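You operate a simulated robot arm through the tools that you are given. There is no shell and no other tool. Be economical: measure what you need, move in short steps, check, and stop when the job is done.

You run a simulated robot arm. Do the job below in one go: nothing can be reset, and whatever is moved stays where it is left.

Task
Read card one over black and over white; save the result if it HIDES, else clear it.
Fine: dock the reader again.

It is judged by the outcome, as a careful person would: the job done as asked, and still so three seconds after it is handed in. It fails if anything else is knocked over, pushed out of place, dropped, spilled or broken.

Robot
A 7-joint arm with a two-finger parallel gripper on a trunk, on a base that drives. Base frame: it is fixed to the floor where the robot stands at the start and does not move with it; the origin is under the middle of the robot, x ahead of it, y to its left, z up; the surface under the hand at the start is at about z = 0.92. Readings come in m, degrees, newtons and seconds.
With the tool pointing down near the work surface it reaches from about 0.36 to 0.74 m from the robot's upright axis, wherever it stands. Its first joint turns from -143.0 to 143.0 degrees. Places, roughly: black stand [-2, 0, 1]; card five [-2, 0.5, 1]; card four [-2, 0.25, 1]; card three [-2, 0.75, 1]; card two [-2, 0.5, 1]; clear key [0.6, -0.3, 0.9]; reader key [0.8, 0, 1]; sample one [-2, 1.5, 1]; sample three [-2, 1.75, 1]; sample two [-2, 1.75, 1]; save key [0.6, -0.2, 0.9]; swatch five [-1.75, 1.75, 1]; swatch four [-1.75, 1.5, 1]; swatch one [-1.75, 1.5, 1]; swatch six [-1.75, 1.75, 1]; swatch three [-1.75, 1.75, 1]. Payload 3 kg.
The tool frame sits at the grasp point between the pads (the TCP): z along the fingers, y along the line on which they close. The tips reach 0.03 m beyond it. Largest opening 0.11 m; finger width 0.02, thickness 0.01; the body of the gripper, 0.048 by 0.112 m, starts 0.055 m behind the TCP.
Orientation is told as [roll, pitch, yaw] about the base's x, y, z axes, in that order, counted from this pose: with the fingers straight down and closing along the base's y, the tool's x points along the base's -x, its y along +y and its z along -z.

Tools
- The arm moves only by the tool drive_tool. Its argument "targets" is a list of rows, each a list of 7 numbers: the turn, a rotation vector about the tool's x, y, z in degrees, then the shift along the tool's x, y, z in m, then the gripper command, from -1 (fully open) to 1 (shut), values between in proportion. In form: [[rx, ry, rz, x, y, z, claw], ...]. A call has 1 to 12 rows; each row is the pose to reach, as a shift and turn from the pose commanded when the call began, along the tool's axes at that moment. Rows are played at 5 a second. More than 0.05 m and 8.6 degrees between two rows, or a gripper value outside its range, and nothing of the call is played. Where a pose cannot be reached the arm comes as near as it can. A force on the tool above 40 N (or 10 N above the force at the start of the call, whichever is more), or a blocked arm, ends the call early, and 0.2 s more pass. The fingers move at their own pace (about 0.108 m/s each) and stop on an object; they squeeze with about 25 N. The grip force told is the motor's: it shows also when the fingers shut on nothing. Time passes only in rows, and 0.2 s behind the last, so rows that repeat a pose let the fingers close. It gives the time, the measured TCP pose, the force on the tool (base axes), the opening and the grip force at its end, in the units of the frame above (readings bear some noise), with the torque about the TCP (base axes, N m) and any sound that the robot's microphone picked up.
- Cameras (640 x 400 px; columns grow to the right, rows downward): "scene" is now at [0.1516, -0.0309, 1.7595]; the picture's right is [-0.41, -0.91, -0.00], its down [-0.68, 0.30, -0.66] and it looks along [0.61, -0.27, -0.75] (base axes); focal length 267 px, centre (320, 200). "wrist" rides on the gripper at [0.072, 0.017, -0.103] in the tool frame; the picture's right is [-0.23, 0.97, 0.00], its down [-0.76, -0.18, -0.62] and it looks along [-0.61, -0.14, 0.78] (tool axes); focal length 222 px, centre (320, 200). There is no depth. A picture from a camera that has moved, and an enlarged one, comes with that camera's place and axes in the base frame and with its lens.
- grab_frame(camera): a new picture of that camera. No time passes.
- slide_trunk(by): slides the trunk up (or, below 0, down) by that many m; the arm and the scene camera ride with it, the base frame stays. It gives what a move gives, with no picture.
- base_move(legs): drives the robot by 1 to 6 legs, each [ahead, left, turn to the left] in m, m and degrees, along the robot's own axes; the way and the turn of a leg run together, so that a leg with both is an arc; at most 1.5 m and 180 degrees a leg. The arm and the cameras ride along, it lands a little off, and it stops where it bumps. It gives what a move gives.
- aim_head(pan, tilt): turns the head with the scene camera to pan (to the left, within 86 degrees either way) and tilt (down, from -29 to 69), counted from straight ahead of the robot. It gives what a move gives.
- zoom(camera, box): a new picture of the part [left, top, right, bottom] of that camera's present view, enlarged. No time passes.
- sign_off(): hands the job in; it is judged then, once.

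Go step by step. Nothing tells you exact positions but the pictures and the camera data: compare them with the known pose of the tool, close in by small moves and look again before you grip or let go. The budget is 120 turns and 82 pictures, counting those below and the enlarged ones. Unless the task says otherwise, let go and move clear before handing in, and close with one line.

The tools are called after "Emit:" by a JSON object that holds its "api" and its "payload". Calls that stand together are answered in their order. drive_tool: Moves the arm, as the interface text tells. Its arguments: {"type":"object","properties":{"targets":{"type":"array","items":{"type":"array","items":{"type":"number"}}}},"required":["targets"]} The other tools are called the same way: slide_trunk (by) slides the trunk up or down; base_move (legs) drives the base; aim_head (pan, tilt) turns the head that bears the scene camera; grab_frame (camera) takes a picture; zoom (camera, box) takes an enlarged picture of a part of a camera's view; sign_off () hands the job in.

At the start:

```text
time_s: 0.0
tool_pos: [0.6352, -0.4189, 1.3315]
orientation: [0.1, 0.0, 0.1]
wrist_force: [-0.1, 0.3, 0.3]
moment: [0.0, -0.01, 0.02]
opening: 0.1102
grasp_force: 0.0
trunk travel left (down, up): [-0.88, 0.01]
robot x, y, heading: [0.0013, 0.0016, -0.1]
head pan, tilt: [-23.9, 48.3]
```

scene: 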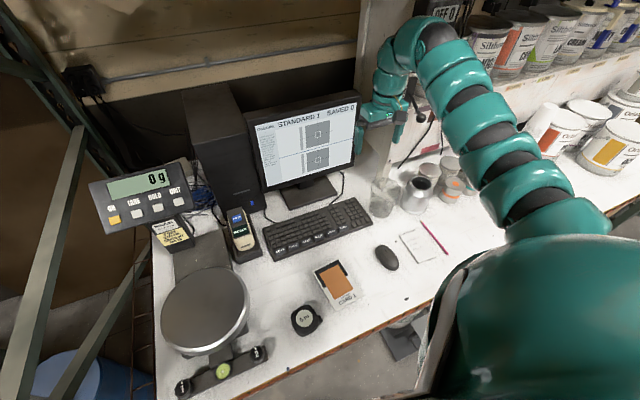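
wrist: 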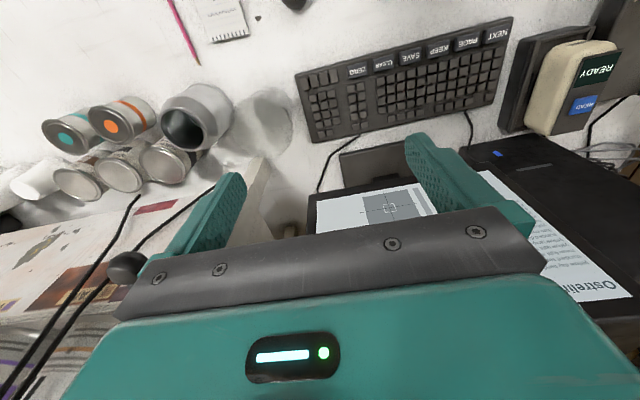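

I see a desk with a monitor, a keyboard with labelled keys, a reader in a dock, and a drawdown card near the front. I'll look closer at each before moving.

Emit:
{"api": "zoom", "payload": {"camera": "scene", "box": [240, 90, 370, 171]}}

Emit:
{"api": "zoom", "payload": {"camera": "scene", "box": [280, 240, 376, 300]}}

Emit:
{"api": "zoom", "payload": {"camera": "scene", "box": [200, 180, 328, 260]}}

Emit:
{"api": "zoom", "payload": {"camera": "wrist", "box": [290, 0, 640, 219]}}

```text
4.92 times, centred on (305, 130) of scene
camera zoom: at [0.1516, -0.0309, 1.7595], right [-0.41, -0.91, 0.0], down [-0.68, 0.3, -0.66], along [0.61, -0.27, -0.75], focal length 1315 px, centre (394, 542)
```

zoom: 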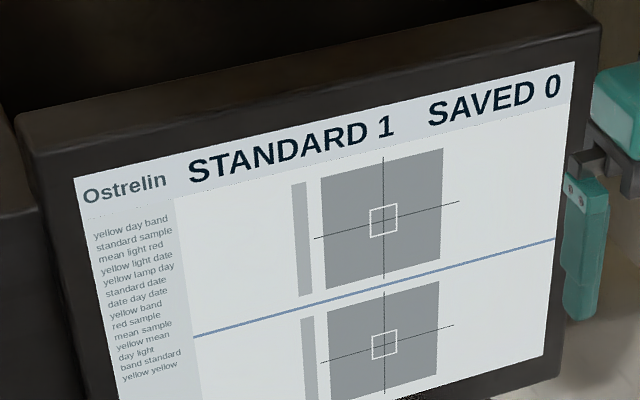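

```text
6.67 times, centred on (328, 270) of scene
camera zoom: at [0.1516, -0.0309, 1.7595], right [-0.41, -0.91, 0.0], down [-0.68, 0.3, -0.66], along [0.61, -0.27, -0.75], focal length 1780 px, centre (267, -267)
```

zoom: 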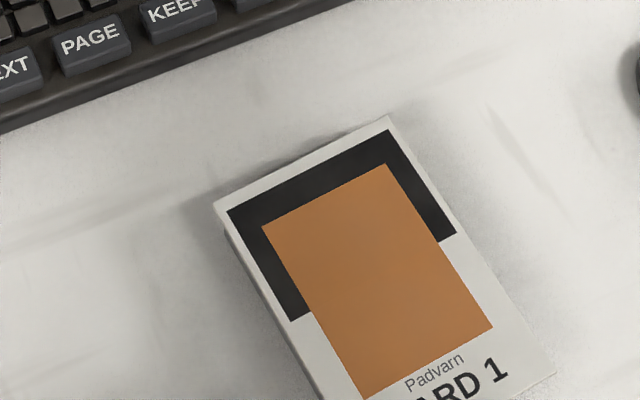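

```text
5.00 times, centred on (264, 220) of scene
camera zoom: at [0.1516, -0.0309, 1.7595], right [-0.41, -0.91, 0.0], down [-0.68, 0.3, -0.66], along [0.61, -0.27, -0.75], focal length 1335 px, centre (600, 100)
```

zoom: 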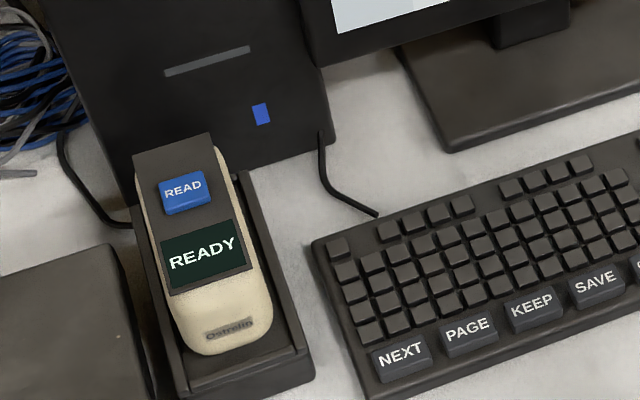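

```text
1.83 times, centred on (465, 110) of wrist
camera zoom: at [0.5625, -0.4018, 1.4329], right [0.23, 0.97, 0.0], down [0.76, -0.18, 0.62], along [0.61, -0.14, -0.78], focal length 406 px, centre (55, 365)
```

zoom: 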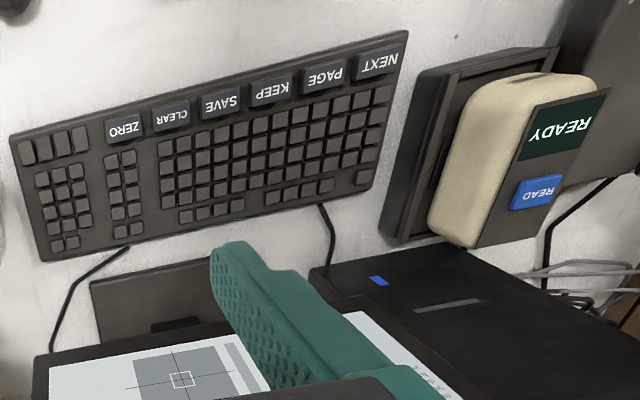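

The reader stands in its dock with its READ key near (0.81, 0.0), the card is near (0.48, -0.24). The screen shows "STANDARD 1, SAVED 0". I move the hand over towards the reader, staying high, to look at it.

Emit:
{"api": "drive_tool", "payload": {"targets": [[0, 0, 0, 0, 0.045, 0, -1], [0, 0, 0, 0.01, 0.09, 0, -1], [0, 0, 0, 0.02, 0.135, 0, -1], [0, 0, 0, 0.02, 0.18, 0, -1], [0, 0, 0, 0.02, 0.225, 0, -1], [0, 0, 0, 0.02, 0.27, 0, -1], [0, 0, 0, 0.02, 0.315, 0, -1], [0, 0, 0, 0.02, 0.36, 0, -1], [0, 0, 0, 0.02, 0.4, 0, -1], [0, 0, 0, 0.02, 0.422, 0.03, -1], [0, 0, 0, 0.02, 0.422, 0.07, -1]]}}

Emit:
{"api": "grab_frame", "payload": {"camera": "wrist"}}

Emit:
{"api": "grab_frame", "payload": {"camera": "scene"}}

```text
time_s: 2.4
tool_pos: [0.663, 0.0011, 1.3248]
orientation: [0.0, 0.1, 0.0]
wrist_force: [0.5, 0.6, 0.3]
moment: [-0.06, -0.01, 0.01]
opening: 0.1102
grasp_force: 0.1
out of reach, approached as far as the arm can: row 1, 2, 3, 4, 5, 6, 7, 8, 9, 10, 11
trunk travel left (down, up): [-0.88, 0.01]
robot x, y, heading: [0.0003, 0.0004, 0.1]
head pan, tilt: [-23.9, 48.3]
```

```text
75 pictures are left
camera wrist: at [0.5895, 0.0166, 1.4264], right [0.23, 0.97, 0.0], down [0.76, -0.18, 0.62], along [0.61, -0.14, -0.78], focal length 222 px, centre (320, 200)
```

wrist: 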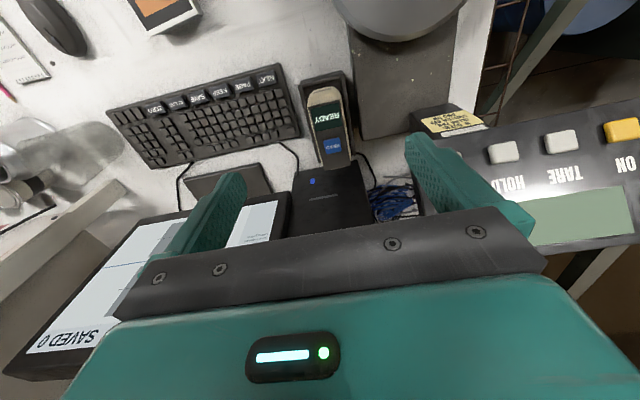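

```text
74 pictures are left
camera scene: at [0.1518, -0.0285, 1.7595], right [-0.41, -0.91, 0.0], down [-0.68, 0.3, -0.66], along [0.61, -0.27, -0.75], focal length 267 px, centre (320, 200)
```

scene: 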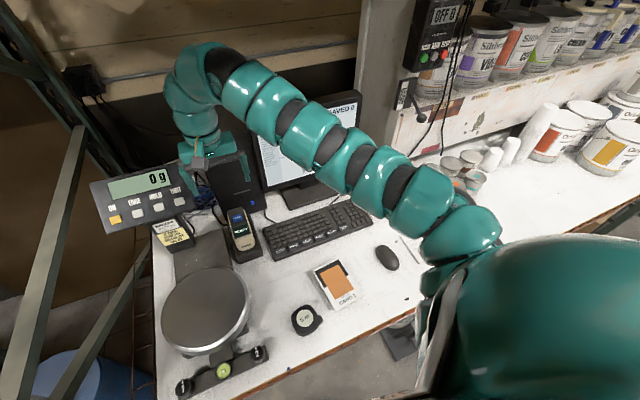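

The hand hovers short of the reader. I zoom in on the reader and dock to triangulate.

Emit:
{"api": "zoom", "payload": {"camera": "wrist", "box": [270, 60, 398, 140]}}

Emit:
{"api": "zoom", "payload": {"camera": "wrist", "box": [270, 100, 398, 180]}}

Emit:
{"api": "zoom", "payload": {"camera": "scene", "box": [200, 195, 296, 275]}}

```text
5.00 times, centred on (334, 100) of wrist
camera zoom: at [0.5895, 0.0166, 1.4264], right [0.23, 0.97, 0.0], down [0.76, -0.18, 0.62], along [0.61, -0.14, -0.78], focal length 1111 px, centre (250, 700)
```

zoom: 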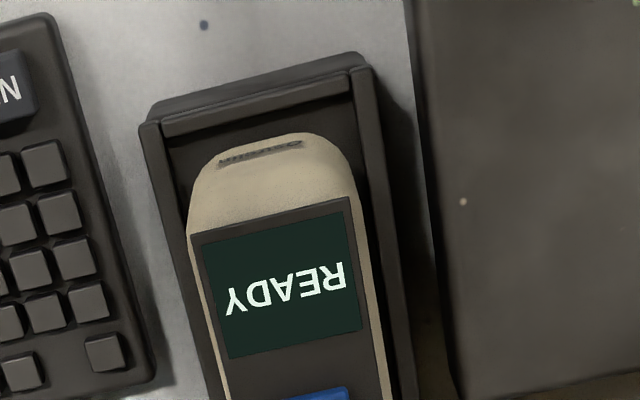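

```text
5.00 times, centred on (334, 140) of wrist
camera zoom: at [0.5895, 0.0166, 1.4264], right [0.23, 0.97, 0.0], down [0.76, -0.18, 0.62], along [0.61, -0.14, -0.78], focal length 1111 px, centre (250, 500)
```

zoom: 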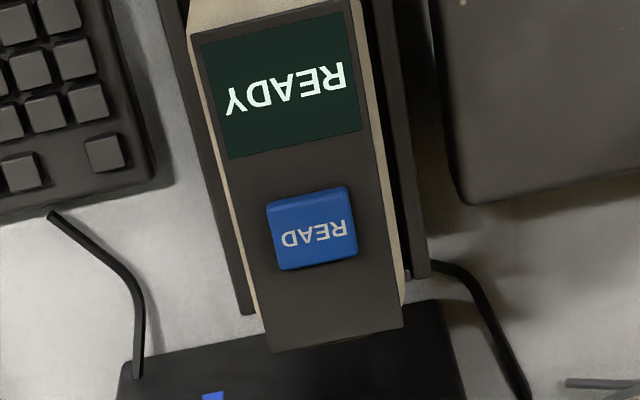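

```text
5.00 times, centred on (248, 235) of scene
camera zoom: at [0.1518, -0.0285, 1.7595], right [-0.41, -0.91, 0.0], down [-0.68, 0.3, -0.66], along [0.61, -0.27, -0.75], focal length 1335 px, centre (680, 25)
```

zoom: 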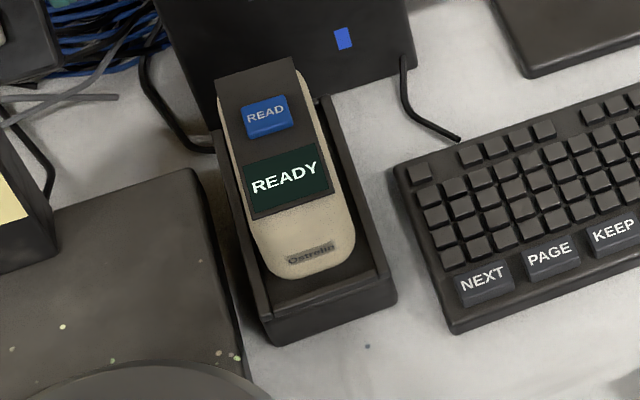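

The reader lies along x with y≈0.0, from about x 0.67 to 0.82, its top at z≈1.05 and its dock walls at about 0.97. I test reach by moving forward and down in small steps.

Emit:
{"api": "drive_tool", "payload": {"targets": [[0, 0, 0, -0.04, 0, 0.02, -1], [0, 0, 0, -0.08, 0, 0.05, -1], [0, 0, 0, -0.08, 0, 0.08, -1]]}}

```text
time_s: 3.2
tool_pos: [0.741, -0.0016, 1.2445]
orientation: [0.1, 0.0, 0.0]
wrist_force: [-0.1, 0.6, -0.4]
moment: [0.02, -0.02, 0.01]
opening: 0.1103
grasp_force: 0.1
trunk travel left (down, up): [-0.88, 0.01]
robot x, y, heading: [0.0003, -0.0002, -0.1]
head pan, tilt: [-23.9, 48.3]
```

Reach is fine here. I go down to z≈1.13 and look again.

Emit:
{"api": "drive_tool", "payload": {"targets": [[0, 0, 0, 0, 0.001, 0.04, -1], [0, 0, 0, 0, 0.001, 0.08, -1], [0, 0, 0, 0, 0.001, 0.11, -1]]}}

Emit:
{"api": "grab_frame", "payload": {"camera": "wrist"}}

Emit:
{"api": "zoom", "payload": {"camera": "scene", "box": [180, 150, 308, 280]}}

```text
time_s: 4.0
tool_pos: [0.7399, -0.0016, 1.1282]
orientation: [0.0, 0.2, 0.0]
wrist_force: [-0.7, 0.5, 0.5]
moment: [0.01, 0.03, 0.02]
opening: 0.1099
grasp_force: 0.1
trunk travel left (down, up): [-0.88, 0.01]
robot x, y, heading: [0.0004, 0.001, 0.1]
head pan, tilt: [-23.9, 48.3]
```

```text
70 pictures are left
camera wrist: at [0.6673, 0.015, 1.2308], right [0.23, 0.97, 0.0], down [0.76, -0.18, 0.62], along [0.61, -0.14, -0.78], focal length 222 px, centre (320, 200)
```

wrist: 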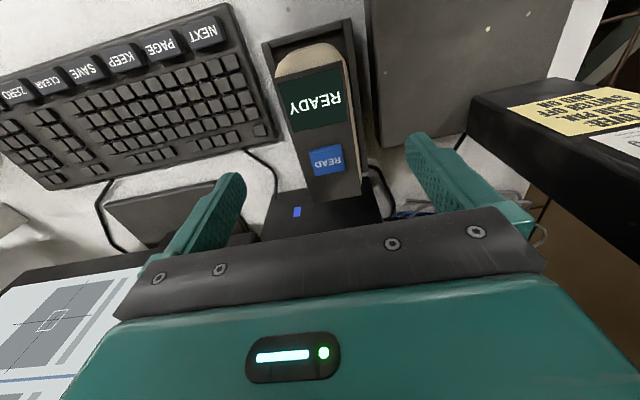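

```text
3.08 times, centred on (244, 215) of scene
camera zoom: at [0.1522, -0.0305, 1.7594], right [-0.41, -0.91, 0.0], down [-0.68, 0.3, -0.66], along [0.61, -0.27, -0.75], focal length 822 px, centre (554, 154)
```

zoom: 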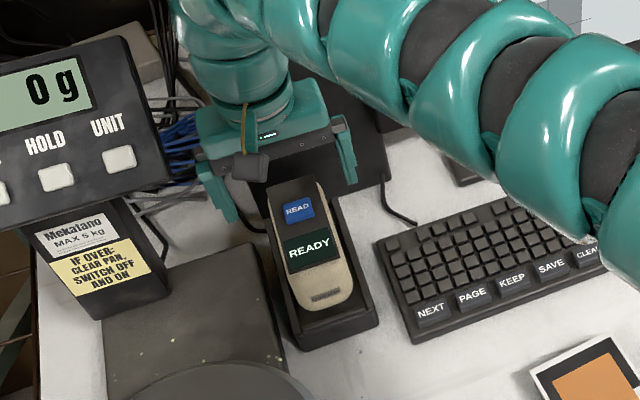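

The reader is centred at y≈0 under the hand. I go down to z≈1.022 with fingers open, then check from the side before closing.

Emit:
{"api": "drive_tool", "payload": {"targets": [[0, 0, 0, 0, 0.001, 0.03, -1], [0, 0, 0, 0, 0.001, 0.06, -1], [0, 0, 0, 0, 0.001, 0.085, -1], [0, 0, 0, 0, 0.001, 0.105, -1]]}}

Emit:
{"api": "zoom", "payload": {"camera": "scene", "box": [180, 170, 308, 250]}}

Emit:
{"api": "grab_frame", "payload": {"camera": "wrist"}}

```text
time_s: 5.0
tool_pos: [0.738, 0.0006, 1.0265]
orientation: [0.1, 0.1, 0.0]
wrist_force: [0.6, -0.2, -0.6]
moment: [0.0, 0.01, 0.03]
opening: 0.11
grasp_force: 0.0
trunk travel left (down, up): [-0.88, 0.01]
robot x, y, heading: [-0.0016, -0.0013, 0.4]
head pan, tilt: [-23.9, 48.3]
```

```text
5.00 times, centred on (244, 210) of scene
camera zoom: at [0.1519, -0.0307, 1.7595], right [-0.41, -0.91, 0.0], down [-0.68, 0.3, -0.66], along [0.61, -0.27, -0.75], focal length 1335 px, centre (700, 150)
```

zoom: 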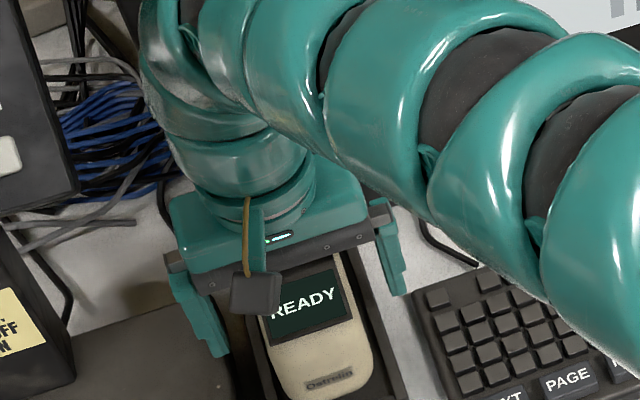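

```text
67 pictures are left
camera wrist: at [0.665, 0.016, 1.1287], right [0.23, 0.97, 0.0], down [0.76, -0.18, 0.62], along [0.61, -0.14, -0.78], focal length 222 px, centre (320, 200)
```

wrist: 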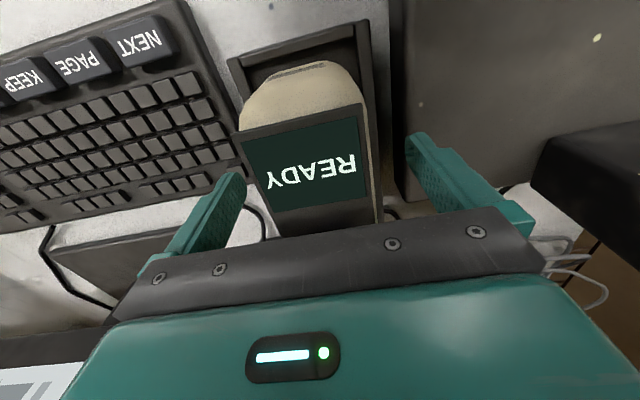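

The reader is between the fingers and above the dock walls. I close the gripper.

Emit:
{"api": "drive_tool", "payload": {"targets": [[0, 0, 0, 0, 0, 0.004, -0.5], [0, 0, 0, 0, 0, 0.004, 0], [0, 0, 0, 0, 0, 0.004, 0.5], [0, 0, 0, 0, 0, 0.004, 1], [0, 0, 0, 0, 0, 0.004, 1]]}}

Emit:
{"api": "grab_frame", "payload": {"camera": "wrist"}}

```text
time_s: 6.2
tool_pos: [0.7375, -0.001, 1.0222]
orientation: [0.0, 0.0, 0.0]
wrist_force: [-0.6, 1.4, -0.3]
moment: [-0.11, -0.02, 0.07]
opening: 0.0616
grasp_force: 24.9
trunk travel left (down, up): [-0.88, 0.01]
robot x, y, heading: [-0.0006, 0.0007, -0.0]
head pan, tilt: [-23.9, 48.3]
```

```text
66 pictures are left
camera wrist: at [0.665, 0.016, 1.1248], right [0.23, 0.97, 0.0], down [0.76, -0.18, 0.62], along [0.61, -0.14, -0.78], focal length 222 px, centre (320, 200)
```

wrist: 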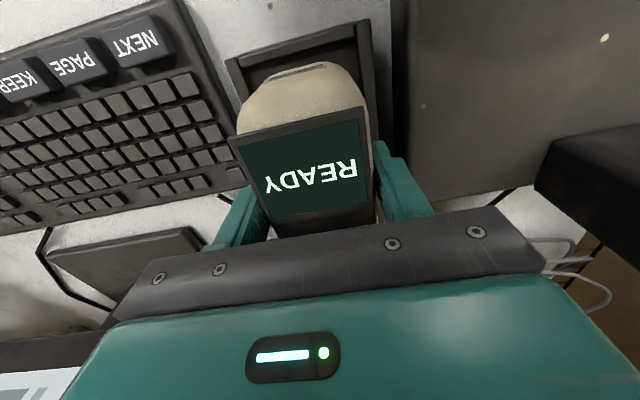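

The reader is held at TCP (0.7375, -0.001, 1.022), which I keep for docking it again. I lift straight up.

Emit:
{"api": "drive_tool", "payload": {"targets": [[0, 0, 0, 0, 0, -0.02, 1], [0, 0, 0, 0, 0, -0.05, 1], [0, 0, 0, 0, 0, -0.09, 1], [0, 0, 0, 0, 0, -0.13, 1]]}}

Emit:
{"api": "zoom", "payload": {"camera": "scene", "box": [160, 130, 320, 250]}}

Emit:
{"api": "grab_frame", "payload": {"camera": "wrist"}}

```text
time_s: 7.2
tool_pos: [0.7375, 0.0007, 1.1495]
orientation: [0.1, 0.0, 0.0]
wrist_force: [-0.1, 0.4, -6.1]
moment: [0.02, 0.1, -0.04]
opening: 0.0619
grasp_force: 25.0
trunk travel left (down, up): [-0.88, 0.01]
robot x, y, heading: [0.0006, -0.0002, 0.0]
head pan, tilt: [-23.9, 48.3]
```

```text
3.33 times, centred on (240, 190) of scene
camera zoom: at [0.1514, -0.0306, 1.7595], right [-0.41, -0.91, 0.0], down [-0.68, 0.3, -0.66], along [0.61, -0.27, -0.75], focal length 890 px, centre (587, 233)
```

zoom: 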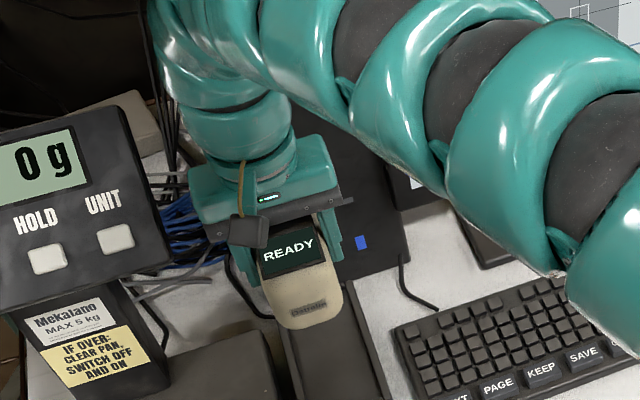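

```text
64 pictures are left
camera wrist: at [0.6648, 0.0164, 1.2525], right [0.23, 0.97, 0.0], down [0.76, -0.18, 0.62], along [0.61, -0.14, -0.78], focal length 222 px, centre (320, 200)
```

wrist: 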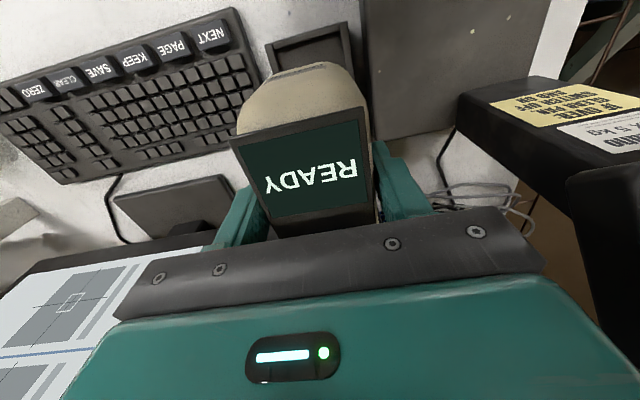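

The reader is held firmly and weighs about 6 N. I move it back and towards the card, then look at the empty dock and the reader.

Emit:
{"api": "drive_tool", "payload": {"targets": [[0, 0, 0, 0.045, 0, 0, 1], [0, 0, 0, 0.09, 0, 0, 1], [0, 0, 0, 0.135, -0.02, 0, 1], [0, 0, 0, 0.17, -0.05, 0, 1], [0, 0, 0, 0.2, -0.085, 0, 1], [0, 0, 0, 0.22, -0.12, 0, 1]]}}

Emit:
{"api": "grab_frame", "payload": {"camera": "scene"}}

Emit:
{"api": "zoom", "payload": {"camera": "scene", "box": [200, 185, 296, 275]}}

```text
time_s: 8.6
tool_pos: [0.6923, -0.0945, 1.0934]
orientation: [0.2, 0.4, 0.0]
wrist_force: [0.7, -0.9, -6.2]
moment: [0.06, 0.11, 0.0]
opening: 0.062
grasp_force: 24.4
out of reach, approached as far as the arm can: row 2, 3, 4, 5, 6
trunk travel left (down, up): [-0.88, 0.01]
robot x, y, heading: [0.001, -0.0028, 0.2]
head pan, tilt: [-23.9, 48.3]
```

```text
63 pictures are left
camera scene: at [0.1529, -0.037, 1.7592], right [-0.41, -0.91, 0.0], down [-0.68, 0.31, -0.66], along [0.61, -0.27, -0.75], focal length 267 px, centre (320, 200)
```

scene: 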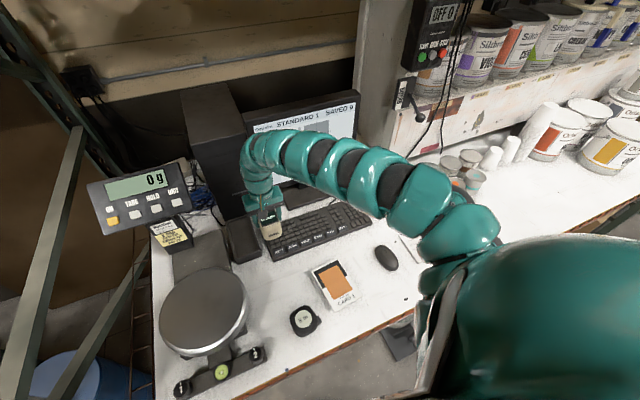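

```text
4.44 times, centred on (248, 230) of scene
camera zoom: at [0.1529, -0.037, 1.7592], right [-0.41, -0.91, 0.0], down [-0.68, 0.31, -0.66], along [0.61, -0.27, -0.75], focal length 1187 px, centre (640, 67)
```

zoom: 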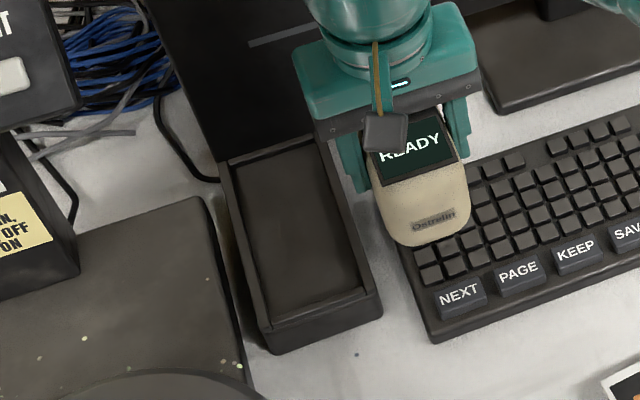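

The arm folds poorly this close in with the hand high, so I'll raise the hand a little and back the base up to gain room.

Emit:
{"api": "drive_tool", "payload": {"targets": [[0, 0, 0, -0.01, 0, -0.03, 1], [0, 0, 0, -0.01, 0, -0.06, 1]]}}

Emit:
{"api": "base_move", "payload": {"legs": [[-0.2, 0, 0]]}}

Emit:
{"api": "grab_frame", "payload": {"camera": "scene"}}

Emit:
{"api": "grab_frame", "payload": {"camera": "wrist"}}

```text
time_s: 9.2
tool_pos: [0.7063, -0.0884, 1.1568]
orientation: [0.0, 0.2, 0.1]
wrist_force: [-0.1, 0.6, -5.9]
moment: [0.05, 0.09, 0.0]
opening: 0.062
grasp_force: 25.1
out of reach, approached as far as the arm can: row 2
trunk travel left (down, up): [-0.88, 0.01]
robot x, y, heading: [0.0001, 0.0003, 0.0]
head pan, tilt: [-23.9, 48.3]
```

```text
time_s: 10.8
tool_pos: [0.4998, -0.09, 1.1594]
orientation: [0.2, 0.2, -0.1]
wrist_force: [-0.5, 0.6, -6.4]
moment: [0.0, 0.11, 0.01]
opening: 0.0616
grasp_force: 24.9
trunk travel left (down, up): [-0.88, 0.01]
robot x, y, heading: [-0.2056, -0.0059, -0.4]
head pan, tilt: [-23.9, 48.3]
```

```text
61 pictures are left
camera scene: at [-0.055, -0.0311, 1.7595], right [-0.41, -0.91, 0.0], down [-0.68, 0.31, -0.66], along [0.61, -0.27, -0.75], focal length 267 px, centre (320, 200)
```

scene: 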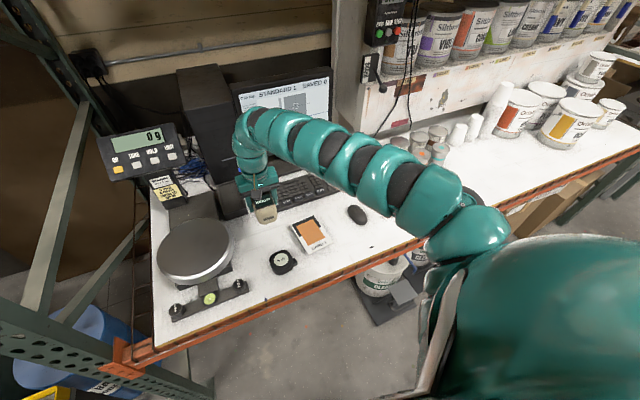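

```text
60 pictures are left
camera wrist: at [0.4275, -0.0746, 1.261], right [0.23, 0.97, 0.0], down [0.76, -0.18, 0.62], along [0.61, -0.14, -0.78], focal length 222 px, centre (320, 200)
```

wrist: 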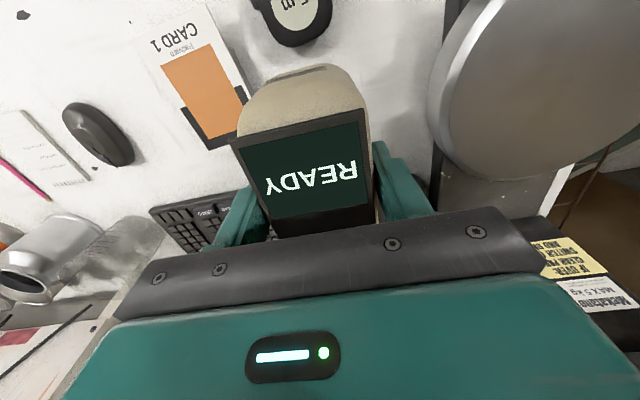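

There's open space here. I'd like to see the reader's underside to find its aperture, so I swing right and up, then roll the hand.

Emit:
{"api": "drive_tool", "payload": {"targets": [[0, 0, 0, 0.01, -0.04, -0.02, 1], [0, 0, 0, 0.02, -0.08, -0.04, 1], [0, 0, 0, 0.03, -0.12, -0.06, 1], [0, 0, 0, 0.04, -0.16, -0.08, 1], [0, 0, 0, 0.05, -0.2, -0.1, 1], [0, 0, 0, 0.05, -0.235, -0.13, 1], [-8, 0, 0, 0.05, -0.235, -0.14, 1], [-16, 0, 0, 0.05, -0.235, -0.14, 1], [-24, 0, 0, 0.05, -0.235, -0.14, 1], [-32, 0, 0, 0.05, -0.235, -0.14, 1], [-40, 0, 0, 0.05, -0.235, -0.14, 1], [-48, 0, 0, 0.05, -0.235, -0.14, 1]]}}

Emit:
{"api": "grab_frame", "payload": {"camera": "scene"}}

```text
time_s: 13.4
tool_pos: [0.4516, -0.3261, 1.2961]
orientation: [48.2, 0.2, -0.2]
wrist_force: [0.3, -0.4, -6.8]
moment: [-0.04, 0.12, -0.01]
opening: 0.0619
grasp_force: 24.8
out of reach, approached as far as the arm can: row 1, 2, 3, 4, 5, 6, 7
trunk travel left (down, up): [-0.88, 0.01]
robot x, y, heading: [-0.21, -0.0016, -0.2]
head pan, tilt: [-23.9, 48.3]
```

```text
59 pictures are left
camera scene: at [-0.0545, -0.0334, 1.7594], right [-0.41, -0.91, 0.0], down [-0.68, 0.31, -0.66], along [0.61, -0.27, -0.75], focal length 267 px, centre (320, 200)
```

scene: 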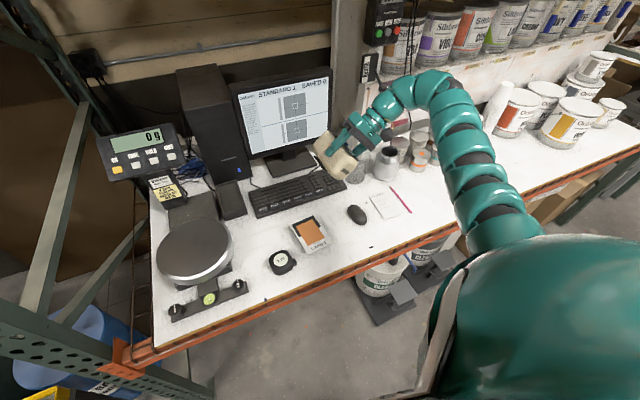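

Works well; I roll further so the underside faces the camera.

Emit:
{"api": "drive_tool", "payload": {"targets": [[-8, 0, 0, 0, 0, 0, 1], [-16, 0, 0, 0, 0, 0, 1], [-24, 0, 0, 0, 0, 0, 1], [-32, 0, 0, 0, 0, 0, 1], [-38, 0, 0, 0, 0, 0, 1]]}}

Emit:
{"api": "zoom", "payload": {"camera": "scene", "box": [270, 80, 430, 200]}}

```text
time_s: 14.6
tool_pos: [0.4375, -0.3037, 1.3324]
orientation: [82.1, 0.1, -0.3]
wrist_force: [0.0, 0.4, -6.1]
moment: [-0.13, 0.13, 0.02]
opening: 0.0618
grasp_force: 25.3
out of reach, approached as far as the arm can: row 4, 5
trunk travel left (down, up): [-0.88, 0.01]
robot x, y, heading: [-0.2027, 0.0012, -0.0]
head pan, tilt: [-23.9, 48.3]
```

```text
3.33 times, centred on (350, 140) of scene
camera zoom: at [-0.0539, -0.0314, 1.7594], right [-0.41, -0.91, 0.0], down [-0.68, 0.31, -0.66], along [0.61, -0.27, -0.75], focal length 890 px, centre (220, 400)
```

zoom: 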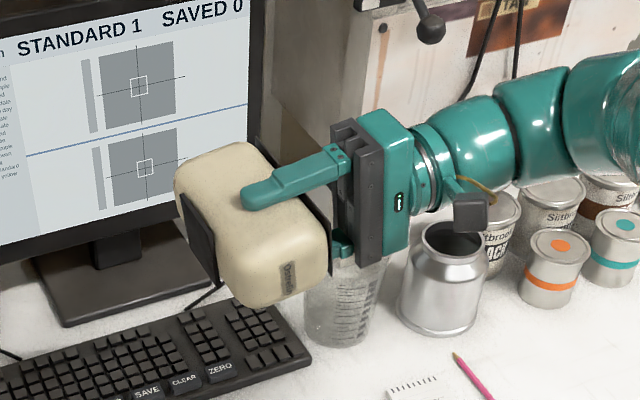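

The underside is nearly edge-on; I turn it further towards the camera.

Emit:
{"api": "drive_tool", "payload": {"targets": [[0, 8, 0, 0, 0, 0, 1], [0, 16, 0, 0, 0, 0, 1], [0, 24, 0, 0, 0, 0, 1], [0, 32, 0, 0, 0, 0, 1], [0, 40, 0, 0, 0, 0, 1]]}}

Emit:
{"api": "zoom", "payload": {"camera": "scene", "box": [290, 90, 402, 160]}}

```text
time_s: 15.8
tool_pos: [0.3935, -0.2278, 1.279]
orientation: [80.0, 2.0, 14.1]
wrist_force: [-0.3, 0.7, -6.7]
moment: [-0.15, 0.05, 0.04]
opening: 0.0619
grasp_force: 24.3
out of reach, approached as far as the arm can: row 1, 2, 3, 4, 5
trunk travel left (down, up): [-0.88, 0.01]
robot x, y, heading: [-0.2083, -0.0003, -0.2]
head pan, tilt: [-23.9, 48.3]
```

```text
5.71 times, centred on (346, 125) of scene
camera zoom: at [-0.0526, -0.0282, 1.7592], right [-0.41, -0.91, 0.0], down [-0.68, 0.3, -0.66], along [0.61, -0.27, -0.75], focal length 1526 px, centre (171, 629)
```

zoom: 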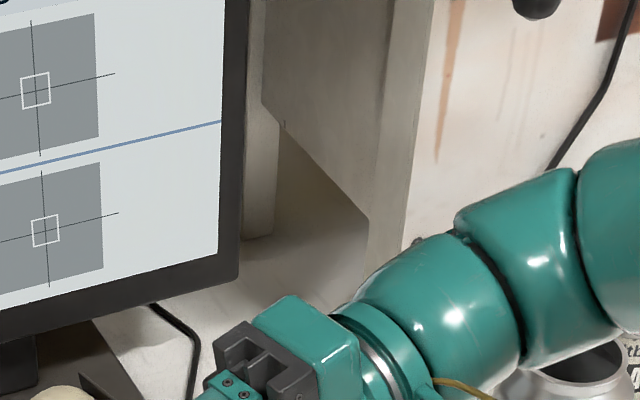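

Emit:
{"api": "grab_frame", "payload": {"camera": "scene"}}

Emit:
{"api": "zoom", "payload": {"camera": "scene", "box": [270, 130, 382, 200]}}

```text
56 pictures are left
camera scene: at [-0.0526, -0.0282, 1.7592], right [-0.41, -0.91, 0.0], down [-0.68, 0.3, -0.66], along [0.61, -0.27, -0.75], focal length 267 px, centre (320, 200)
```

scene: 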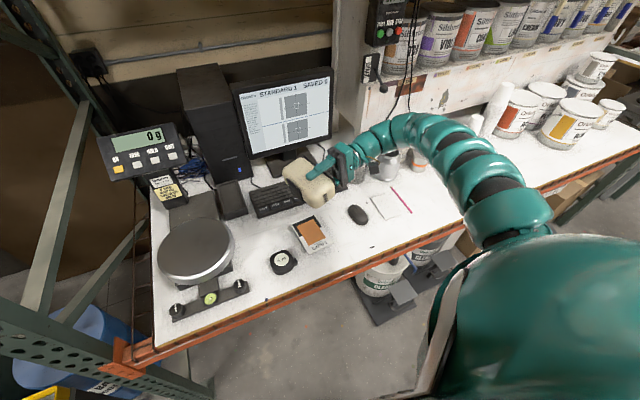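

```text
5.71 times, centred on (326, 165) of scene
camera zoom: at [-0.0526, -0.0282, 1.7592], right [-0.41, -0.91, 0.0], down [-0.68, 0.3, -0.66], along [0.61, -0.27, -0.75], focal length 1526 px, centre (286, 400)
```

zoom: 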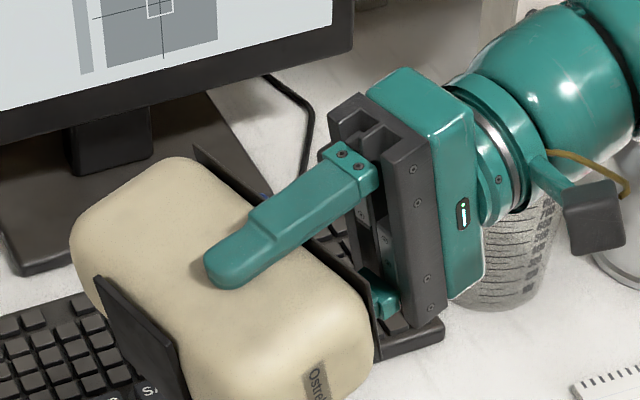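

The underside has a dark plate, but the aperture is still out of view. I roll a bit more so it faces up towards the camera.

Emit:
{"api": "drive_tool", "payload": {"targets": [[-8, 0, 0, 0, 0.02, -0.03, 1], [-16, 0, 0, 0, 0.04, -0.06, 1], [-24, 0, 0, 0, 0.06, -0.08, 1], [-32, 0, 0, 0, 0.08, -0.1, 1], [-40, 0, 0, 0, 0.08, -0.1, 1]]}}

Emit:
{"api": "grab_frame", "payload": {"camera": "scene"}}

```text
time_s: 17.0
tool_pos: [0.3521, -0.2571, 1.4756]
orientation: [115.9, 1.8, 13.0]
wrist_force: [0.9, -0.8, -5.4]
moment: [-0.18, 0.1, 0.01]
opening: 0.0621
grasp_force: 25.2
out of reach, approached as far as the arm can: row 1, 2, 3, 4, 5
trunk travel left (down, up): [-0.88, 0.01]
robot x, y, heading: [-0.2048, -0.0, -0.2]
head pan, tilt: [-23.9, 48.3]
```

```text
54 pictures are left
camera scene: at [-0.0538, -0.0336, 1.7593], right [-0.41, -0.91, 0.0], down [-0.68, 0.31, -0.66], along [0.61, -0.27, -0.75], focal length 267 px, centre (320, 200)
```

scene: 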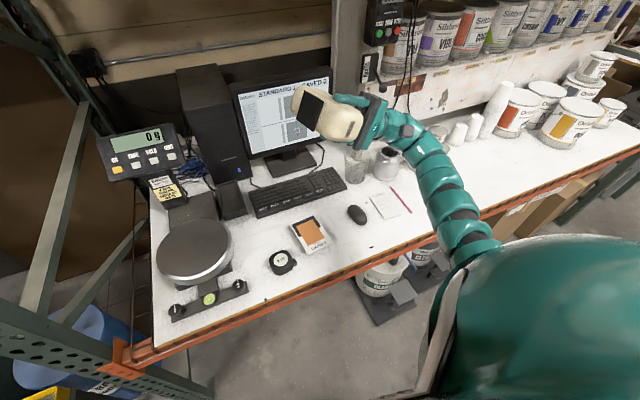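

Emit:
{"api": "zoom", "payload": {"camera": "scene", "box": [274, 70, 386, 158]}}

```text
4.55 times, centred on (330, 114) of scene
camera zoom: at [-0.0538, -0.0336, 1.7593], right [-0.41, -0.91, 0.0], down [-0.68, 0.31, -0.66], along [0.61, -0.27, -0.75], focal length 1214 px, centre (274, 591)
```

zoom: 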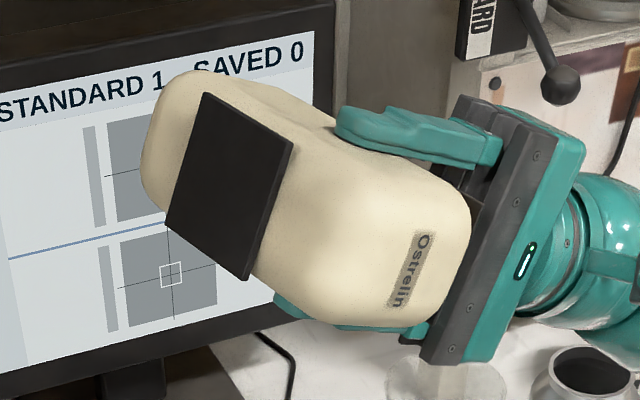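

Now it's clear: a dark square foot with the aperture sits under the READ key, about 0.028 m beyond the TCP and 0.055–0.06 m below it. I turn the hand back upright.

Emit:
{"api": "drive_tool", "payload": {"targets": [[8, 0, 0, -0.005, -0.008, -0.013, 1], [16, 0, 0, -0.01, -0.016, -0.026, 1], [24, 0, 0, -0.015, -0.024, -0.039, 1], [32, 0, 0, -0.02, -0.032, -0.052, 1], [40, 0, 0, -0.025, -0.04, -0.065, 1], [48, 0, 0, -0.03, -0.048, -0.078, 1], [56, 0, 0, -0.035, -0.056, -0.091, 1], [64, 0, 0, -0.04, -0.064, -0.104, 1], [72, 0, 0, -0.045, -0.072, -0.117, 1], [80, 0, 0, -0.05, -0.08, -0.13, 1], [88, 0, 0, -0.055, -0.088, -0.143, 1], [96, 0, 0, -0.055, -0.093, -0.149, 1]]}}

```text
time_s: 18.1
tool_pos: [0.3749, -0.199, 1.429]
orientation: [93.3, 1.8, 13.6]
wrist_force: [0.5, 0.5, -6.3]
moment: [-0.1, 0.07, 0.06]
opening: 0.0617
grasp_force: 25.2
out of reach, approached as far as the arm can: row 1, 2, 3, 4, 5
trunk travel left (down, up): [-0.88, 0.01]
robot x, y, heading: [-0.2065, -0.0002, 0.0]
head pan, tilt: [-23.9, 48.3]
stopped in row 5: the force on the tool passed its limit at 72 N (the readings are from after the stop); the commanded pose is now the measured one
```

A force stop occurred; I look before moving further.

Emit:
{"api": "grab_frame", "payload": {"camera": "scene"}}

Emit:
{"api": "grab_frame", "payload": {"camera": "wrist"}}

```text
52 pictures are left
camera scene: at [-0.0489, -0.027, 1.7589], right [-0.41, -0.91, 0.0], down [-0.69, 0.3, -0.66], along [0.6, -0.27, -0.75], focal length 267 px, centre (320, 200)
```

scene: 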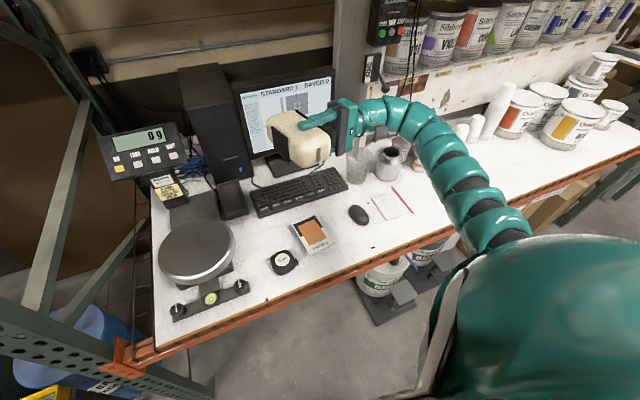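

```text
51 pictures are left
camera wrist: at [0.3294, -0.3179, 1.4417], right [0.26, 0.01, 0.97], down [0.88, -0.42, -0.24], along [0.4, 0.91, -0.11], focal length 222 px, centre (320, 200)
```

wrist: 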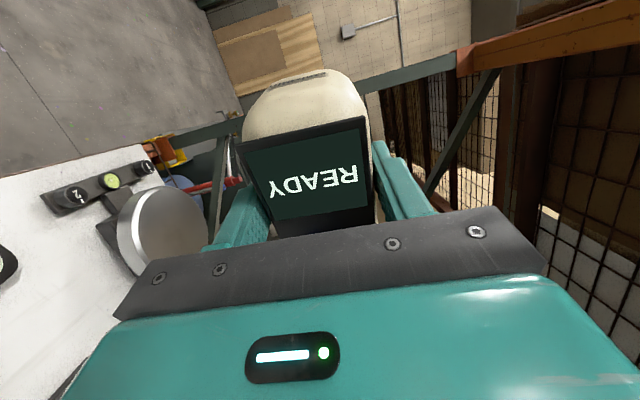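

Nothing is touched; it looks like a jerk from the arm near its joint limits, and the reader hasn't slipped. I go on more slowly, first outward and then rotating.

Emit:
{"api": "drive_tool", "payload": {"targets": [[0, 0, 0, -0.01, -0.01, -0.025, 1], [0, 0, 0, -0.02, -0.02, -0.05, 1], [0, 0, 0, -0.03, -0.03, -0.075, 1], [0, 0, 0, -0.04, -0.04, -0.1, 1], [5, 0, 0, -0.045, -0.05, -0.12, 1], [10, 0, 0, -0.045, -0.06, -0.13, 1], [15, 0, 0, -0.045, -0.07, -0.13, 1], [20, 0, 0, -0.045, -0.08, -0.13, 1], [25, 0, 0, -0.045, -0.09, -0.13, 1], [30, 0, 0, -0.045, -0.09, -0.13, 1], [35, 0, 0, -0.045, -0.09, -0.13, 1], [40, 0, 0, -0.045, -0.09, -0.13, 1]]}}

```text
time_s: 19.9
tool_pos: [0.4073, -0.2447, 1.3362]
orientation: [76.0, -0.2, 10.0]
wrist_force: [0.5, -0.4, -5.5]
moment: [-0.14, 0.09, 0.02]
opening: 0.0619
grasp_force: 24.8
out of reach, approached as far as the arm can: row 1, 2, 3, 4, 5, 6, 7, 8, 9
trunk travel left (down, up): [-0.88, 0.01]
robot x, y, heading: [-0.2087, 0.0012, -0.0]
head pan, tilt: [-23.9, 48.3]
stopped in row 9: the force on the tool passed its limit at 64 N (the readings are from after the stop); the commanded pose is now the measured one
```

Emit:
{"api": "drive_tool", "payload": {"targets": [[3, 0, 0, -0.008, -0.003, -0.008, 1], [6, 0, 0, -0.016, -0.006, -0.016, 1], [9, 0, 0, -0.024, -0.01, -0.024, 1], [12, 0, 0, -0.032, -0.014, -0.03, 1], [15, 0, 0, -0.04, -0.018, -0.036, 1], [18, 0, 0, -0.04, -0.02, -0.04, 1], [22, 0, 0, -0.04, -0.02, -0.044, 1], [26, 0, 0, -0.04, -0.02, -0.044, 1], [30, 0, 0, -0.04, -0.02, -0.044, 1]]}}

```text
time_s: 21.9
tool_pos: [0.4515, -0.2788, 1.3289]
orientation: [45.8, -0.3, 10.0]
wrist_force: [0.7, -0.5, -6.8]
moment: [-0.13, 0.11, 0.01]
opening: 0.0619
grasp_force: 25.1
trunk travel left (down, up): [-0.88, 0.01]
robot x, y, heading: [-0.2059, 0.0015, 0.1]
head pan, tilt: [-23.9, 48.3]
```

Emit:
{"api": "drive_tool", "payload": {"targets": [[7, 0, 0, -0.004, 0, 0, 1], [14, 0, 0, -0.008, 0, 0, 1], [21, 0, 0, -0.01, 0, 0, 1], [28, 0, 0, -0.01, 0, 0, 1], [35, 0, 0, -0.01, 0, 0, 1], [42, 0, 0, -0.01, 0, 0, 1], [45.8, 0, 0, -0.01, 0, 0, 1]]}}

Emit:
{"api": "zoom", "payload": {"camera": "scene", "box": [240, 100, 400, 200]}}

Emit:
{"api": "grab_frame", "payload": {"camera": "wrist"}}

```text
time_s: 23.5
tool_pos: [0.4676, -0.2779, 1.3336]
orientation: [1.4, -0.4, 9.9]
wrist_force: [-0.5, -1.2, -5.6]
moment: [-0.02, 0.12, -0.03]
opening: 0.0616
grasp_force: 24.8
out of reach, approached as far as the arm can: row 6, 7
trunk travel left (down, up): [-0.88, 0.01]
robot x, y, heading: [-0.2072, -0.0026, 0.2]
head pan, tilt: [-23.9, 48.3]
```

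```text
4.00 times, centred on (320, 150) of scene
camera zoom: at [-0.0576, -0.0328, 1.7597], right [-0.41, -0.91, 0.0], down [-0.68, 0.3, -0.67], along [0.61, -0.27, -0.75], focal length 1068 px, centre (320, 400)
```

zoom: 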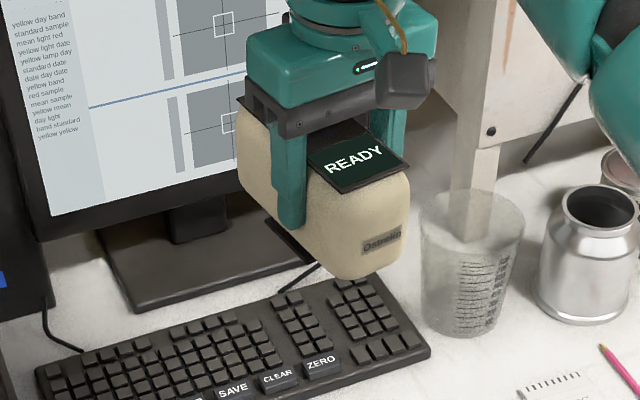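

```text
49 pictures are left
camera wrist: at [0.3934, -0.2784, 1.4359], right [0.06, 1.0, 0.02], down [0.78, -0.06, 0.62], along [0.63, -0.02, -0.78], focal length 222 px, centre (320, 200)
```

wrist: 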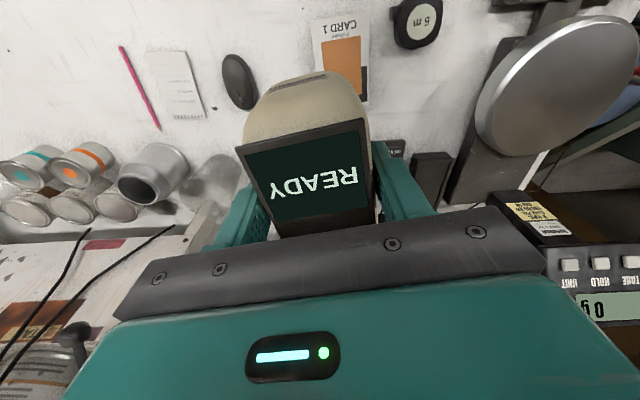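

The hand is upright again and the reader has not slipped. I measure the card precisely from here.

Emit:
{"api": "zoom", "payload": {"camera": "scene", "box": [272, 205, 352, 265]}}

```text
6.67 times, centred on (312, 235) of scene
camera zoom: at [-0.0576, -0.0328, 1.7597], right [-0.41, -0.91, 0.0], down [-0.68, 0.3, -0.67], along [0.61, -0.27, -0.75], focal length 1780 px, centre (373, -33)
```

zoom: 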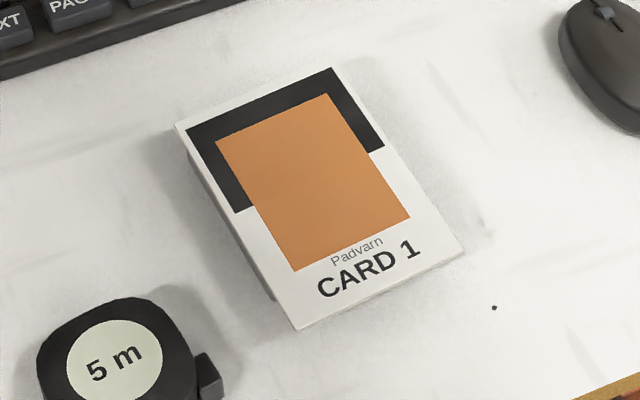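

The paint's black half is centred near (0.510, -0.232) and the white half near (0.461, -0.236), with the card turned about +4.5°. I come down above the black half.

Emit:
{"api": "drive_tool", "payload": {"targets": [[1.4, 0.4, 2, -0.006, 0.01, 0.03, 1], [1.4, 0.4, 4, -0.012, 0.02, 0.06, 1], [1.4, 0.4, 5.4, -0.018, 0.03, 0.1, 1], [1.4, 0.4, 5.4, -0.0228, 0.0407, 0.14, 1], [1.4, 0.4, 5.4, -0.0228, 0.0407, 0.18, 1], [1.4, 0.4, 5.4, -0.0228, 0.0407, 0.22, 1], [1.4, 0.4, 5.4, -0.0228, 0.0407, 0.25, 1]]}}

```text
time_s: 25.1
tool_pos: [0.4923, -0.2323, 1.0803]
orientation: [-1.5, 0.0, 4.7]
wrist_force: [0.6, 1.3, -5.9]
moment: [-0.01, 0.13, 0.01]
opening: 0.062
grasp_force: 24.9
out of reach, approached as far as the arm can: row 1, 2, 3, 4, 5
trunk travel left (down, up): [-0.88, 0.01]
robot x, y, heading: [-0.2069, 0.0016, -0.1]
head pan, tilt: [-23.9, 48.3]
```

Emit:
{"api": "drive_tool", "payload": {"targets": [[-1.5, 0, 0, 0.008, -0.001, 0.02, 1], [-1.5, 0, 0, 0.008, -0.001, 0.05, 1]]}}

Emit:
{"api": "zoom", "payload": {"camera": "scene", "box": [250, 160, 378, 260]}}

Emit:
{"api": "grab_frame", "payload": {"camera": "wrist"}}

```text
time_s: 25.7
tool_pos: [0.4826, -0.2392, 1.0325]
orientation: [0.1, 0.0, 4.5]
wrist_force: [-0.6, -0.7, -6.0]
moment: [0.02, 0.11, 0.01]
opening: 0.0618
grasp_force: 25.2
trunk travel left (down, up): [-0.88, 0.01]
robot x, y, heading: [-0.2076, 0.0031, 0.1]
head pan, tilt: [-23.9, 48.3]
```

```text
4.00 times, centred on (314, 210) of scene
camera zoom: at [-0.0537, -0.0313, 1.7594], right [-0.41, -0.91, 0.0], down [-0.68, 0.3, -0.66], along [0.61, -0.27, -0.75], focal length 1068 px, centre (344, 160)
```

zoom: 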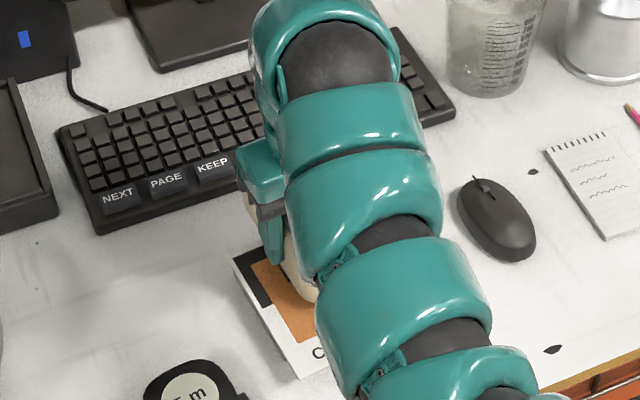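

```text
46 pictures are left
camera wrist: at [0.4079, -0.2291, 1.1345], right [0.15, 0.99, 0.0], down [0.77, -0.12, 0.62], along [0.62, -0.09, -0.78], focal length 222 px, centre (320, 200)
```

wrist: 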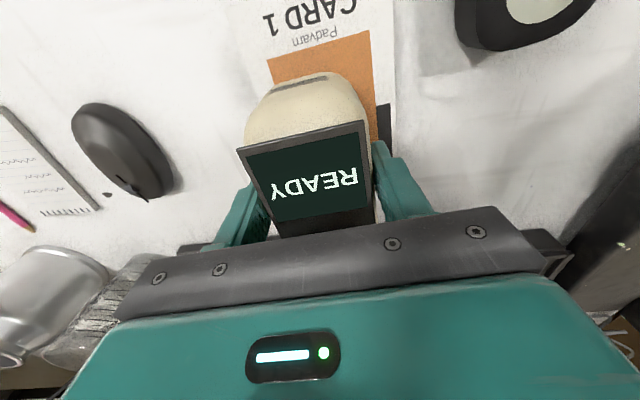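

The two views disagree slightly on the card's height; I zoom in on the card's edge to check whether it is raised or tilted.

Emit:
{"api": "zoom", "payload": {"camera": "scene", "box": [288, 215, 344, 260]}}

Emit:
{"api": "zoom", "payload": {"camera": "wrist", "box": [230, 0, 430, 150]}}

```text
8.89 times, centred on (316, 238) of scene
camera zoom: at [-0.0537, -0.0313, 1.7594], right [-0.41, -0.91, 0.0], down [-0.68, 0.3, -0.66], along [0.61, -0.27, -0.75], focal length 2374 px, centre (356, -133)
```

zoom: 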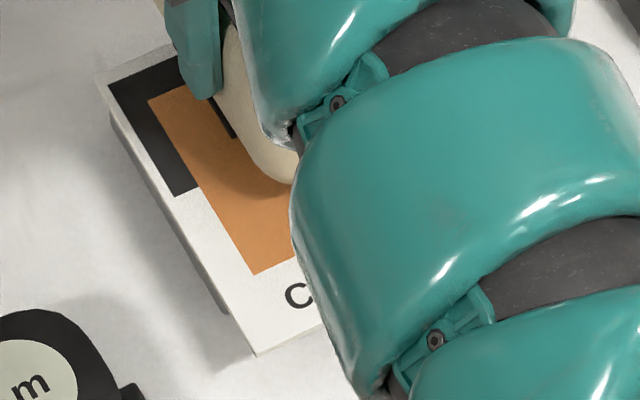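

```text
2.67 times, centred on (330, 75) of wrist
camera zoom: at [0.4079, -0.2291, 1.1345], right [0.15, 0.99, 0.0], down [0.77, -0.12, 0.62], along [0.62, -0.09, -0.78], focal length 592 px, centre (293, 533)
```

zoom: 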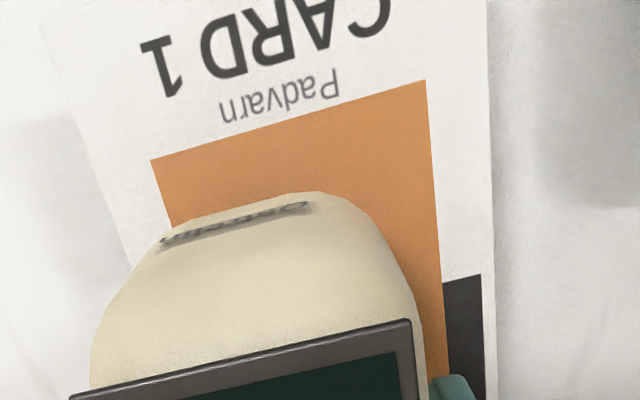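

The card lies on a small raised stand, its face at z≈0.95. Corrected: black half near (0.4945, -0.2265), white half near (0.4455, -0.231). I shift and descend gently, watching the force.

Emit:
{"api": "drive_tool", "payload": {"targets": [[0, 0, 0, 0.0142, 0.0119, 0, 1], [0, 0, 0, 0.0142, 0.0119, 0.006, 1], [0, 0, 0, 0.0142, 0.0119, 0.012, 1], [0, 0, 0, 0.0142, 0.0119, 0.016, 1]]}}

```text
time_s: 26.7
tool_pos: [0.4639, -0.2266, 1.02]
orientation: [0.1, -0.3, 4.6]
wrist_force: [3.0, -4.2, 20.1]
moment: [-0.3, -0.21, -0.06]
opening: 0.0616
grasp_force: 25.2
trunk travel left (down, up): [-0.88, 0.01]
robot x, y, heading: [-0.21, -0.0021, -0.3]
head pan, tilt: [-23.9, 48.3]
```

Contact at TCP z≈1.02. I ease up slightly to relieve the push.

Emit:
{"api": "drive_tool", "payload": {"targets": [[0, 0, 0, 0, 0, -0.002, 1], [0, 0, 0, 0, 0, -0.003, 1]]}}

Emit:
{"api": "grab_frame", "payload": {"camera": "wrist"}}

Emit:
{"api": "zoom", "payload": {"camera": "scene", "box": [280, 200, 344, 250]}}

```text
time_s: 27.3
tool_pos: [0.4642, -0.2244, 1.019]
orientation: [0.1, -0.1, 4.7]
wrist_force: [0.9, -4.1, 9.3]
moment: [-0.36, -0.38, -0.12]
opening: 0.062
grasp_force: 24.9
trunk travel left (down, up): [-0.88, 0.01]
robot x, y, heading: [-0.2067, -0.0008, 0.0]
head pan, tilt: [-23.9, 48.3]
```

```text
43 pictures are left
camera wrist: at [0.39, -0.2152, 1.1222], right [0.15, 0.99, 0.0], down [0.77, -0.12, 0.62], along [0.62, -0.09, -0.78], focal length 222 px, centre (320, 200)
```

wrist: 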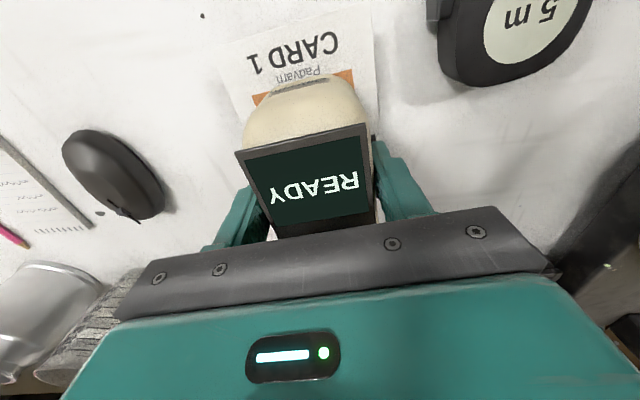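

```text
8.00 times, centred on (312, 225) of scene
camera zoom: at [-0.0561, -0.0309, 1.7595], right [-0.41, -0.91, 0.0], down [-0.68, 0.3, -0.67], along [0.61, -0.27, -0.75], focal length 2136 px, centre (384, 0)
```

zoom: 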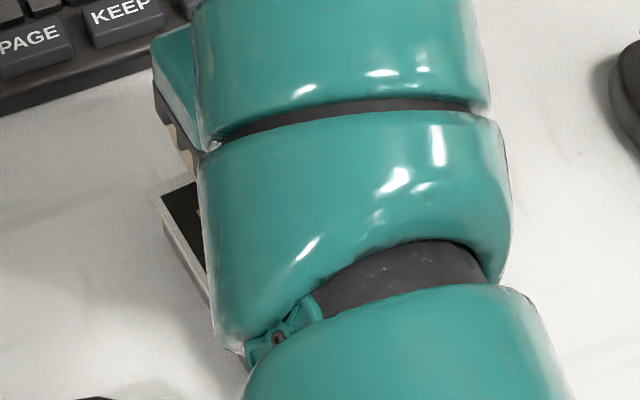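

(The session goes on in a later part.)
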